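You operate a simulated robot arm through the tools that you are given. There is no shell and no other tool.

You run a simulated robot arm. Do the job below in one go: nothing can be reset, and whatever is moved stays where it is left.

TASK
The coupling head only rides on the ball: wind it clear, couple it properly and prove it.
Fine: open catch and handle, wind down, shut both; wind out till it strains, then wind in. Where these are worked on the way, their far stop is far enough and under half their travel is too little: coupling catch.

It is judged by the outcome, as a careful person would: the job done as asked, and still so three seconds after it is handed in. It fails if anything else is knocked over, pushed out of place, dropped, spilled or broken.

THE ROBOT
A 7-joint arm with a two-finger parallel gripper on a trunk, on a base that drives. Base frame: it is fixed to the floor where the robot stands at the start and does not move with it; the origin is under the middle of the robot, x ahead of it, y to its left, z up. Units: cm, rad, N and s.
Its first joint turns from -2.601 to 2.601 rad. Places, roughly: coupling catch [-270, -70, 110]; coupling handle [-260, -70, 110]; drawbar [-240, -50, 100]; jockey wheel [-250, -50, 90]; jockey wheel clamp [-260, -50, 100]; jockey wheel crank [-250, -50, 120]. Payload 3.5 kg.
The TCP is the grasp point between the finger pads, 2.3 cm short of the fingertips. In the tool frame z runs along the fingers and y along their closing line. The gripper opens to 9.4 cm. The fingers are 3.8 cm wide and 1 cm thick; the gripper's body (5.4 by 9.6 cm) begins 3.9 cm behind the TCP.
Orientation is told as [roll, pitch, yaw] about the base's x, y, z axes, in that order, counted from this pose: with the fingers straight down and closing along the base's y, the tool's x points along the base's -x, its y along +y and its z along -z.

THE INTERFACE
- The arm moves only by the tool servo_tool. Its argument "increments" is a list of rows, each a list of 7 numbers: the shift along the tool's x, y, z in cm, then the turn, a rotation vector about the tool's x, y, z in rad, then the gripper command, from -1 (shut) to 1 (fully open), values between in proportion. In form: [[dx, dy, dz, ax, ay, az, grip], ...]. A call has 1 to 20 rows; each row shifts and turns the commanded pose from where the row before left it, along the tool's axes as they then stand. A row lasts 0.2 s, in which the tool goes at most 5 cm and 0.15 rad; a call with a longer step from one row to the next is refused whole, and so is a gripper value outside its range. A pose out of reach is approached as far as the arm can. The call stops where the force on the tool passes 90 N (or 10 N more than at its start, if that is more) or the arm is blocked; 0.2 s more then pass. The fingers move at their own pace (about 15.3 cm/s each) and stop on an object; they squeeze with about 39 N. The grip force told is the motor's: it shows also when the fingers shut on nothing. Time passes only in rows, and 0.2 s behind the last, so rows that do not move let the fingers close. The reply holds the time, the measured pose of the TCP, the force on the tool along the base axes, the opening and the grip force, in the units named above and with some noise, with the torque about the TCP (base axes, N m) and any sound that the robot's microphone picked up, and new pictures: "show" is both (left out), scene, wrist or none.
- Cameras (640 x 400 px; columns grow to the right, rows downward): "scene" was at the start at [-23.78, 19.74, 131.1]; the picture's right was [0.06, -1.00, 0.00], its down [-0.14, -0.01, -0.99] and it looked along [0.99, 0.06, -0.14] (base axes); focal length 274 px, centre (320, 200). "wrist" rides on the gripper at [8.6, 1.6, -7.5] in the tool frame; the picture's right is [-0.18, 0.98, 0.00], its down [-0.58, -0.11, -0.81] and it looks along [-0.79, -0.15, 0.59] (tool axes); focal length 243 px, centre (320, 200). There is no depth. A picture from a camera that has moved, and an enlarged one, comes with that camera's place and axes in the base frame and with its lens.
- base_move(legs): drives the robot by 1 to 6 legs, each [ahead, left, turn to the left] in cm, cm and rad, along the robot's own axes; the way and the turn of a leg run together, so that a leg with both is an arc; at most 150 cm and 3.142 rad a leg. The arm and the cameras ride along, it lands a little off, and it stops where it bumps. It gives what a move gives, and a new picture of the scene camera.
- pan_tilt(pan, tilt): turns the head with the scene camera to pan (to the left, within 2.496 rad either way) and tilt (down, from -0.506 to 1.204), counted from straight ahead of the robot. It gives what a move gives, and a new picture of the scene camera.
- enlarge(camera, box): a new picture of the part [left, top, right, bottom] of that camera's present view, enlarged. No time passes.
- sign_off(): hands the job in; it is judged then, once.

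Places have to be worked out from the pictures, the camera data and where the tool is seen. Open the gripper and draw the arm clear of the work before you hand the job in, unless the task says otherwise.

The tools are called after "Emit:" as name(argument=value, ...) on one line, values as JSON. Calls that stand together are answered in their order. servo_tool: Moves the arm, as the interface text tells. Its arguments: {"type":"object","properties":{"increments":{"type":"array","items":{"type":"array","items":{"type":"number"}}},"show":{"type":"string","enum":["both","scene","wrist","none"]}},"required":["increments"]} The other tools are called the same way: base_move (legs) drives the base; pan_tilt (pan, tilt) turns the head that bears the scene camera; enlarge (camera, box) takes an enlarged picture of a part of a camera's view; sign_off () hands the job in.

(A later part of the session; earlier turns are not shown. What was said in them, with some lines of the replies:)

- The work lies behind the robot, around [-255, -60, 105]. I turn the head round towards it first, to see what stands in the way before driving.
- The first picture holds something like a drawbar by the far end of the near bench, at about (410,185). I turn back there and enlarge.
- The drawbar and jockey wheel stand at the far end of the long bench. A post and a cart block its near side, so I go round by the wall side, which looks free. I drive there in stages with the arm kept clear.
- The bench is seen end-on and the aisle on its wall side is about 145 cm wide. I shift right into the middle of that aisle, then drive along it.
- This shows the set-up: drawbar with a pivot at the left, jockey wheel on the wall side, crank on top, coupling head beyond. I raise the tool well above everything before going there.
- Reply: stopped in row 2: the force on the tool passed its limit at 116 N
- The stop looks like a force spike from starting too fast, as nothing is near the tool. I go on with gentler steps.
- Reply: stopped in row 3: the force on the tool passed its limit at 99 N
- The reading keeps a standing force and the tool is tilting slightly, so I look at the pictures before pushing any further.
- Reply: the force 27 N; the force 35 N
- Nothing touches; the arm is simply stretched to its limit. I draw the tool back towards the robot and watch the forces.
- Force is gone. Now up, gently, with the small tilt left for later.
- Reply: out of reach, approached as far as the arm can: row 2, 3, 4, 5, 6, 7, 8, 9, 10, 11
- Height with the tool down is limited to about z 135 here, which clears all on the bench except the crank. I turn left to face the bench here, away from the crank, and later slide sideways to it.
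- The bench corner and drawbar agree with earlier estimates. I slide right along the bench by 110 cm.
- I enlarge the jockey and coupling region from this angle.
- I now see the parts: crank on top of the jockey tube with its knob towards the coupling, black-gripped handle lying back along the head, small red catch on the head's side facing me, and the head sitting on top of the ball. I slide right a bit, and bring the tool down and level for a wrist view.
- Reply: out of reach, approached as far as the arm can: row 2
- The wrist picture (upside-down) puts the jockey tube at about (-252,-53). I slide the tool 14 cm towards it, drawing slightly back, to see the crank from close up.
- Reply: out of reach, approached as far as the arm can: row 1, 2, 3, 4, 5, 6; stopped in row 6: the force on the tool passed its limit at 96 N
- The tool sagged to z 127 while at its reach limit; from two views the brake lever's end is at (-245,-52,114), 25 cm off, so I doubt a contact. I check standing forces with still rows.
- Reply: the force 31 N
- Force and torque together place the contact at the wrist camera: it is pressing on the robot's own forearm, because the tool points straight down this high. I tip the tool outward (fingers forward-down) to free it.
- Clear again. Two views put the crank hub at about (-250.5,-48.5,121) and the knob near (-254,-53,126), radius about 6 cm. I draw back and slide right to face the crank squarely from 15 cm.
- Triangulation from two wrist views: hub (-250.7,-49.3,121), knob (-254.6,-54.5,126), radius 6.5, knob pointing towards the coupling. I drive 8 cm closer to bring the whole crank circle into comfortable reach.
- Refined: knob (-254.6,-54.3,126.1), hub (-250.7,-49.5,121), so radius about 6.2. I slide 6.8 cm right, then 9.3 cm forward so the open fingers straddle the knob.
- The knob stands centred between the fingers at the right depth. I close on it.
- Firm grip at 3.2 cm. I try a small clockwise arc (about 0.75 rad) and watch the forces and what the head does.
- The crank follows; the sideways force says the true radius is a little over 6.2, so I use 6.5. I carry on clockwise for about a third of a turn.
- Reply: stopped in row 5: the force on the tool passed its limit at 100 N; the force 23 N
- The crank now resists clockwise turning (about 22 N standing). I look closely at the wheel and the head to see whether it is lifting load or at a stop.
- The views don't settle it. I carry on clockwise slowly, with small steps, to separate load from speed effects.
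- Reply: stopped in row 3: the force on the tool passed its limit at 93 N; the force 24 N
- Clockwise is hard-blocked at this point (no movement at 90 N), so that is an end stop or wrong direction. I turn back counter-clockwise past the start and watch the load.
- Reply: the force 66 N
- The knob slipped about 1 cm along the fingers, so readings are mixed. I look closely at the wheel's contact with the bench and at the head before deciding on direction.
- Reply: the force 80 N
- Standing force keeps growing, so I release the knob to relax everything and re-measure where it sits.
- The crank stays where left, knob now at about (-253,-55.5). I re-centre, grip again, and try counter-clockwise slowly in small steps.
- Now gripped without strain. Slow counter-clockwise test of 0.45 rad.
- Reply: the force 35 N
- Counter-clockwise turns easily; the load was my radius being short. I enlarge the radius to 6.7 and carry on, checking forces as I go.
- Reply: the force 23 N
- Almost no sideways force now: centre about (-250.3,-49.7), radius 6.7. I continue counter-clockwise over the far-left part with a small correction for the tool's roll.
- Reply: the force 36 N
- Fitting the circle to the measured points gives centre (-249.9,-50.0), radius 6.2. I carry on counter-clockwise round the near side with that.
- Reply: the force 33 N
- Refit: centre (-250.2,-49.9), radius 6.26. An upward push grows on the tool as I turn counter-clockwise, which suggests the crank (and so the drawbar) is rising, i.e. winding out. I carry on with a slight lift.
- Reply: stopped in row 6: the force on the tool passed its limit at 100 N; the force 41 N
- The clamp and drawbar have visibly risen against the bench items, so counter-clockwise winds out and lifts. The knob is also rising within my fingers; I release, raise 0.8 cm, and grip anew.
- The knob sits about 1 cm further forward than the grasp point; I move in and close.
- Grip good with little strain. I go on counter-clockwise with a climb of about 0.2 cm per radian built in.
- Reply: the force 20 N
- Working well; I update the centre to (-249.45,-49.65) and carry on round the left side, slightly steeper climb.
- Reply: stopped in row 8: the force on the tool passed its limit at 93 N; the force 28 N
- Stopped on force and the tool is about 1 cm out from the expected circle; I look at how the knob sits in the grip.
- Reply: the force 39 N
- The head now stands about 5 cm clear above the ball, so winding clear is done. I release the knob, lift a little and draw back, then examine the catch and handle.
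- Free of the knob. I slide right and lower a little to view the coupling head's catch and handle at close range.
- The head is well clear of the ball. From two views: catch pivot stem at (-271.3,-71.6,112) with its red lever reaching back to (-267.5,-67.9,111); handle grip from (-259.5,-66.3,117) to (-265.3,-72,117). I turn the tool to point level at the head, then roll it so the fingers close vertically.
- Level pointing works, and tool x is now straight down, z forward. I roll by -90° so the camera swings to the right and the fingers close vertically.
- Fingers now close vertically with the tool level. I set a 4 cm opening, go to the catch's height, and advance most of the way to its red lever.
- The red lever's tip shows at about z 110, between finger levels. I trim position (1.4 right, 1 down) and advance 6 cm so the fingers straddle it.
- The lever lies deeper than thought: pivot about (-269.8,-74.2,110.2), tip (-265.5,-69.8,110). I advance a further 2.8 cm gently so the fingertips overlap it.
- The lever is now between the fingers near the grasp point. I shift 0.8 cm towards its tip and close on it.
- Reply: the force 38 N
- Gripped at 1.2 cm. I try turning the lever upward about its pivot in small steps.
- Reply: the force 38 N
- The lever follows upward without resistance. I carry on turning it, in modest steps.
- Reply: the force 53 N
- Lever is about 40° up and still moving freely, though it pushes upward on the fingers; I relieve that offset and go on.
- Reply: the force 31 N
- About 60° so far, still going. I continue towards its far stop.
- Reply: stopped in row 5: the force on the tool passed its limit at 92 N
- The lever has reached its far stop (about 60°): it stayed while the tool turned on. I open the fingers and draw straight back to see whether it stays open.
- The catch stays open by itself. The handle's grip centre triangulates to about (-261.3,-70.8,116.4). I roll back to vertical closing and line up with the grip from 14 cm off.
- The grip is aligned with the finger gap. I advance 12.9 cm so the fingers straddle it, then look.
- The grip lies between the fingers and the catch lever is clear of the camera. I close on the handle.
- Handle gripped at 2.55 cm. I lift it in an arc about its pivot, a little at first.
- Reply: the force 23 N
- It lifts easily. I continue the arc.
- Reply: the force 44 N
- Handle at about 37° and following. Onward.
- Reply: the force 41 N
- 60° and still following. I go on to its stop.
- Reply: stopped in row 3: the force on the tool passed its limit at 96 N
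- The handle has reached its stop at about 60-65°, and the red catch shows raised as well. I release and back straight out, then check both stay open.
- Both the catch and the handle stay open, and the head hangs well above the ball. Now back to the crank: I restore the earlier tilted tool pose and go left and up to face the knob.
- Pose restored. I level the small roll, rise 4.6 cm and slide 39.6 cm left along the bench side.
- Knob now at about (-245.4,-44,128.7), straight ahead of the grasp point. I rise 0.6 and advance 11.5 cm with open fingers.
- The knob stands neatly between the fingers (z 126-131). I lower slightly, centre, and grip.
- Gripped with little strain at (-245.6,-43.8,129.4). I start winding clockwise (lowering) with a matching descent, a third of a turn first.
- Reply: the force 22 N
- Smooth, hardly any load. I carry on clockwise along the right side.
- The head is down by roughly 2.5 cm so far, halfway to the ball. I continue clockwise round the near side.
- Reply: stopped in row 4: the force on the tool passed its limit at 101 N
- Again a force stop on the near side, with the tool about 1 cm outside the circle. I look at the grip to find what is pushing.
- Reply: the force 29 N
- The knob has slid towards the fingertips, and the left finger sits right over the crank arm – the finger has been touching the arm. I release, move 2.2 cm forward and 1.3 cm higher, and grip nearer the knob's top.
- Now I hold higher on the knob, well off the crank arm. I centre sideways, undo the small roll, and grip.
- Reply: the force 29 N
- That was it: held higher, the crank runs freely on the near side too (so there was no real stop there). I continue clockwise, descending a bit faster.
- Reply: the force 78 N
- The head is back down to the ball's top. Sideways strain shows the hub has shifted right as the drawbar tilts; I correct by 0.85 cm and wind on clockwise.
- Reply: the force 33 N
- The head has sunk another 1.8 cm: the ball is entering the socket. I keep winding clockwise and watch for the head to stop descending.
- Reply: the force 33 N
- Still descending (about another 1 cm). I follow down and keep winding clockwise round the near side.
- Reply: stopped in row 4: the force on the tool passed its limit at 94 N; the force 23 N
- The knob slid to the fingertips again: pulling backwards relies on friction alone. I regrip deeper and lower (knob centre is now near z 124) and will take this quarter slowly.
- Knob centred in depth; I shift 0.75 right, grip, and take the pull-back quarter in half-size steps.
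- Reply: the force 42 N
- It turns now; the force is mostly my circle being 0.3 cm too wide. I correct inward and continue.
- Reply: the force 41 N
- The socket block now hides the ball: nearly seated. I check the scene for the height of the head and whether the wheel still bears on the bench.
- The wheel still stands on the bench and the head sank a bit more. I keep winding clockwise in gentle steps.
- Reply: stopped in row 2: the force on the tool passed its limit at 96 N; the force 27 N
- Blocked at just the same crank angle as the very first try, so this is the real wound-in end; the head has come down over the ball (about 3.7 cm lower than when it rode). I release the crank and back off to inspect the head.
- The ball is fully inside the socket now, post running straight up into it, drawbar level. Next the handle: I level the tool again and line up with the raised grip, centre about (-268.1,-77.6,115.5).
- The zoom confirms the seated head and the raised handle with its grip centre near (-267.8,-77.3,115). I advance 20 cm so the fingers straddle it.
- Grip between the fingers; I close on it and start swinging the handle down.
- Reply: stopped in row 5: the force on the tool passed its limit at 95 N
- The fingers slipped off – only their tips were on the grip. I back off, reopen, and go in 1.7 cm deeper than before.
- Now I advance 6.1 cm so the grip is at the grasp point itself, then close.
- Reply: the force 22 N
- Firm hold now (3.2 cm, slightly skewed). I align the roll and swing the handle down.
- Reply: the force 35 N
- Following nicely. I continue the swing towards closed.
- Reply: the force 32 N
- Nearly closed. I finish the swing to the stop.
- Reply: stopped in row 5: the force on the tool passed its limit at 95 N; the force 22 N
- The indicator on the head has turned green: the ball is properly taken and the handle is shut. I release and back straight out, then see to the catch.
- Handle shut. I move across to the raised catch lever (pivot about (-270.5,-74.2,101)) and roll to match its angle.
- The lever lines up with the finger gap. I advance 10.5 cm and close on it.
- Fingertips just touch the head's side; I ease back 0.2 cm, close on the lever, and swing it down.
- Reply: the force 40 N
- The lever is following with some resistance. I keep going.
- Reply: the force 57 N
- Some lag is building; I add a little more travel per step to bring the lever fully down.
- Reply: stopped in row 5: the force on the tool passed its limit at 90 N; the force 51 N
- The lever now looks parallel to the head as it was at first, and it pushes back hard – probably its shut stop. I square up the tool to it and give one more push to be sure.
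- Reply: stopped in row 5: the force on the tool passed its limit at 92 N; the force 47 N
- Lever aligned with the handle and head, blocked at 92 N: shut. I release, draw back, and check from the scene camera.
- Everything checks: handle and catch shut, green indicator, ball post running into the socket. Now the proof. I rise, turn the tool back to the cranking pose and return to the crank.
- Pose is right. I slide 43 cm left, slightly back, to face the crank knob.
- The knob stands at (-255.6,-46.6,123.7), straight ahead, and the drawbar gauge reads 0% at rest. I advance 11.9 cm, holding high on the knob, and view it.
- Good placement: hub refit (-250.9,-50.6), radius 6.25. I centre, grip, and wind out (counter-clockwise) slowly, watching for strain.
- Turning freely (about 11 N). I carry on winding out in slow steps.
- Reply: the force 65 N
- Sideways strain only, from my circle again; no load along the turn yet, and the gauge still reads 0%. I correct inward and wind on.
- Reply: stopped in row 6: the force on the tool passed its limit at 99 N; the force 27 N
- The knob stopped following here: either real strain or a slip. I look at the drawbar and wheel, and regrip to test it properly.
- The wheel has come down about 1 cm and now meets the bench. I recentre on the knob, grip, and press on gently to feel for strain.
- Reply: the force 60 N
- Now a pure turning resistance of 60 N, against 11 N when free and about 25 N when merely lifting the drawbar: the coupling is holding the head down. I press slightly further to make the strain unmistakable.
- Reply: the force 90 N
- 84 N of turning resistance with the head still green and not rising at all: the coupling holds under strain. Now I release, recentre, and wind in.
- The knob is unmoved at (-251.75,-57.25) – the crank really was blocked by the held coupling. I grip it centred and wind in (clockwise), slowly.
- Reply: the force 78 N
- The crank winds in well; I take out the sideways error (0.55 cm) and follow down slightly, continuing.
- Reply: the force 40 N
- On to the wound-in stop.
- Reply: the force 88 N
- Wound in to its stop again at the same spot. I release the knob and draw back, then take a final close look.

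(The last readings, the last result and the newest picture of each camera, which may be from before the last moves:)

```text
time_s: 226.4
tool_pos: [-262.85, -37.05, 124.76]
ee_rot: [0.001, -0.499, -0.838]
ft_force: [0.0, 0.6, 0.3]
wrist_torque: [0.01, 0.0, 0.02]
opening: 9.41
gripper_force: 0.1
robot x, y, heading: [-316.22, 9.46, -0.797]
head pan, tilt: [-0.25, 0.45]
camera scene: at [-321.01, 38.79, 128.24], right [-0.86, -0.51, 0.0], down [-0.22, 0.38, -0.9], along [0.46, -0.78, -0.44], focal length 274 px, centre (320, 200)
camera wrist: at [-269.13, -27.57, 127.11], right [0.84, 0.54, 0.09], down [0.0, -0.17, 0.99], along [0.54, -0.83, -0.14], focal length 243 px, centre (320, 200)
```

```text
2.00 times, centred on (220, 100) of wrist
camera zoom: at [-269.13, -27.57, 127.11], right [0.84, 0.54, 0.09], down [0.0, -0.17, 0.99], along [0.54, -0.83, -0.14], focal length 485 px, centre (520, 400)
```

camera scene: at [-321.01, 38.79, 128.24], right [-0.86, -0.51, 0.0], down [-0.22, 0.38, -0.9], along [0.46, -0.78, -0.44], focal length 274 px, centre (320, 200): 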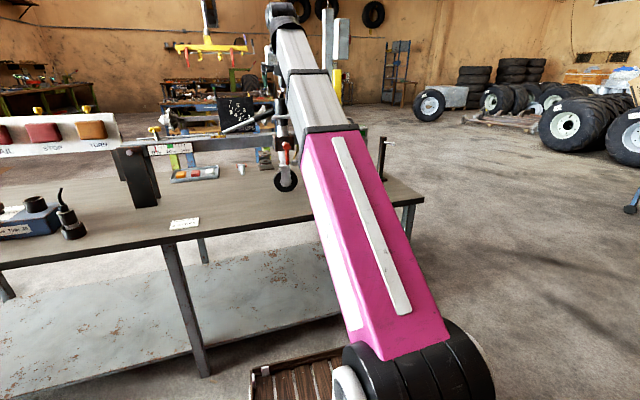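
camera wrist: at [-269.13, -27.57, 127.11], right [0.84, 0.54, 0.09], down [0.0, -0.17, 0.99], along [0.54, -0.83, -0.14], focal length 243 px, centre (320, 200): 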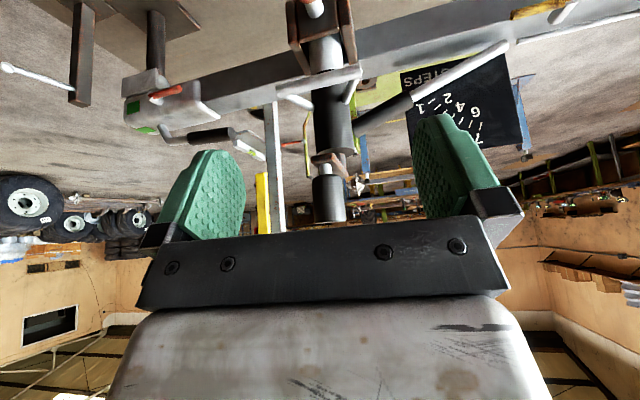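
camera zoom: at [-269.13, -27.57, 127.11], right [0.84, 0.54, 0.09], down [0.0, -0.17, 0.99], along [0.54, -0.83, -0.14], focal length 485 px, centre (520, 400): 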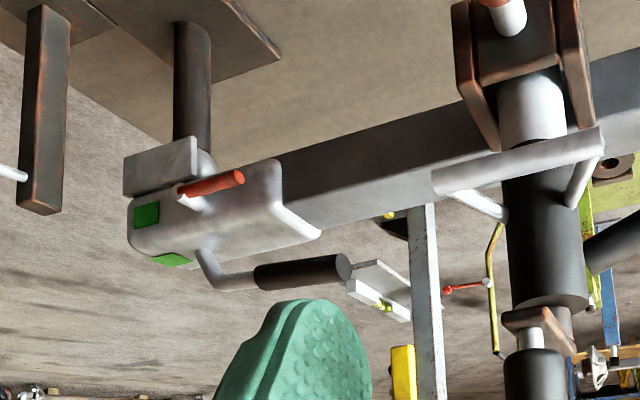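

All as wanted: green indicator, handle and catch shut, jockey wound in, nothing else disturbed. I draw the arm a further 12 cm clear with the gripper open.

Emit:
servo_tool(increments=[[0.9, 0, -0.48, 0, 0, 0, 1], [1.75, 0, -0.95, 0, 0, 0, 1], [1.75, 0, -0.95, 0, 0, 0, 1], [1.75, 0, -0.95, 0, 0, 0, 1], [1.75, 0, -0.95, 0, 0, 0, 1], [1.75, 0, -0.95, 0, 0, 0, 1], [0.9, 0, -0.48, 0, 0, 0, 1], [0, 0, 0, 0, 0, 0, 1]], show="both")

Emit:
enlarge(camera="wrist", box=[120, 20, 440, 220])

```text
time_s: 228.2
tool_pos: [-270.58, -28.14, 124.8]
ee_rot: [0.0, -0.499, -0.839]
ft_force: [0.6, 0.4, -0.4]
wrist_torque: [0.03, -0.02, -0.01]
opening: 9.4
gripper_force: 0.0
robot x, y, heading: [-316.16, 9.79, -0.79]
head pan, tilt: [-0.25, 0.45]
camera scene: at [-321.01, 38.79, 128.24], right [-0.86, -0.51, 0.0], down [-0.22, 0.38, -0.9], along [0.46, -0.78, -0.44], focal length 274 px, centre (320, 200)
camera wrist: at [-276.99, -18.68, 127.22], right [0.84, 0.54, 0.09], down [0.0, -0.17, 0.99], along [0.54, -0.83, -0.14], focal length 243 px, centre (320, 200)
```

scene: 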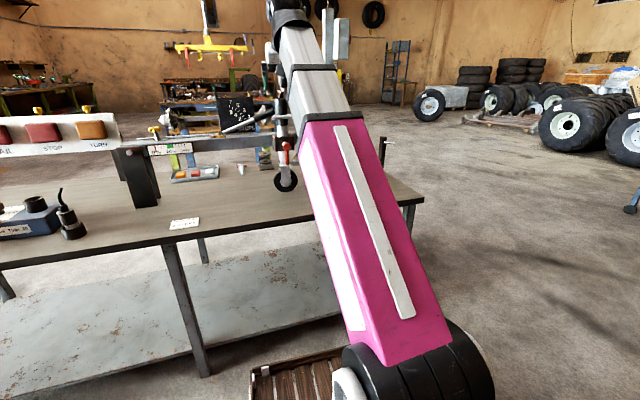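
wrist: 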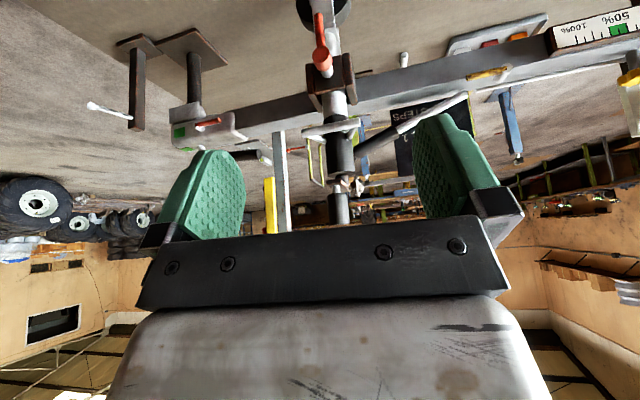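

```text
2.00 times, centred on (280, 120) of wrist
camera zoom: at [-276.99, -18.68, 127.22], right [0.84, 0.54, 0.09], down [0.0, -0.17, 0.99], along [0.54, -0.83, -0.14], focal length 485 px, centre (400, 360)
```

zoom: 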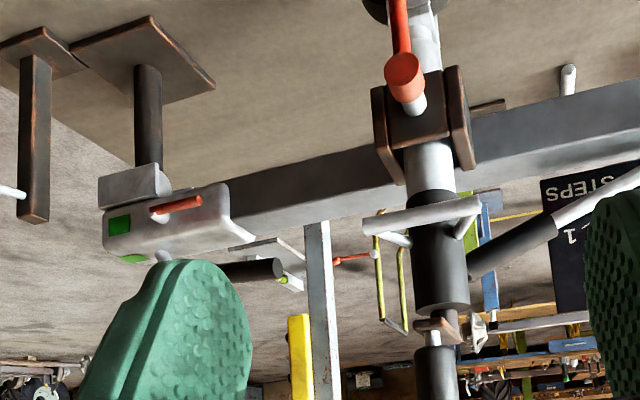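

The arm is clear with the gripper open, the head is locked on the ball with a green indicator, catch and handle are shut, and the jockey is wound in. I hand the job in.

Emit:
sign_off()

```text
The job is handed in.
```

The coupling head is locked on the ball and held when I put it under strain. I have handed the job in.

- **Wound clear:** I wound the jockey wheel out until the head stood about 5 cm above the ball.
- **Coupled:** I opened the catch to its far stop and the handle to its stop, then wound the head down over the ball until the crank stopped. I shut the handle and then the catch. The indicator on the head turned from red to green when the handle shut.
- **Proved:** I wound out again until the crank was blocked. It resisted 84 N, against about 11 N when turning freely and roughly 25 N when only lifting the drawbar. The head stayed locked and green. I then wound in to the crank's end stop.

The arm is drawn clear with the gripper open, and I saw nothing else moved or knocked over. The drawbar gauge (0–100%) read 0% before and during the strain test, so the proof rests on the crank's resistance. With the jockey fully wound in, the wheel sits just at the bench rather than clearly above it.
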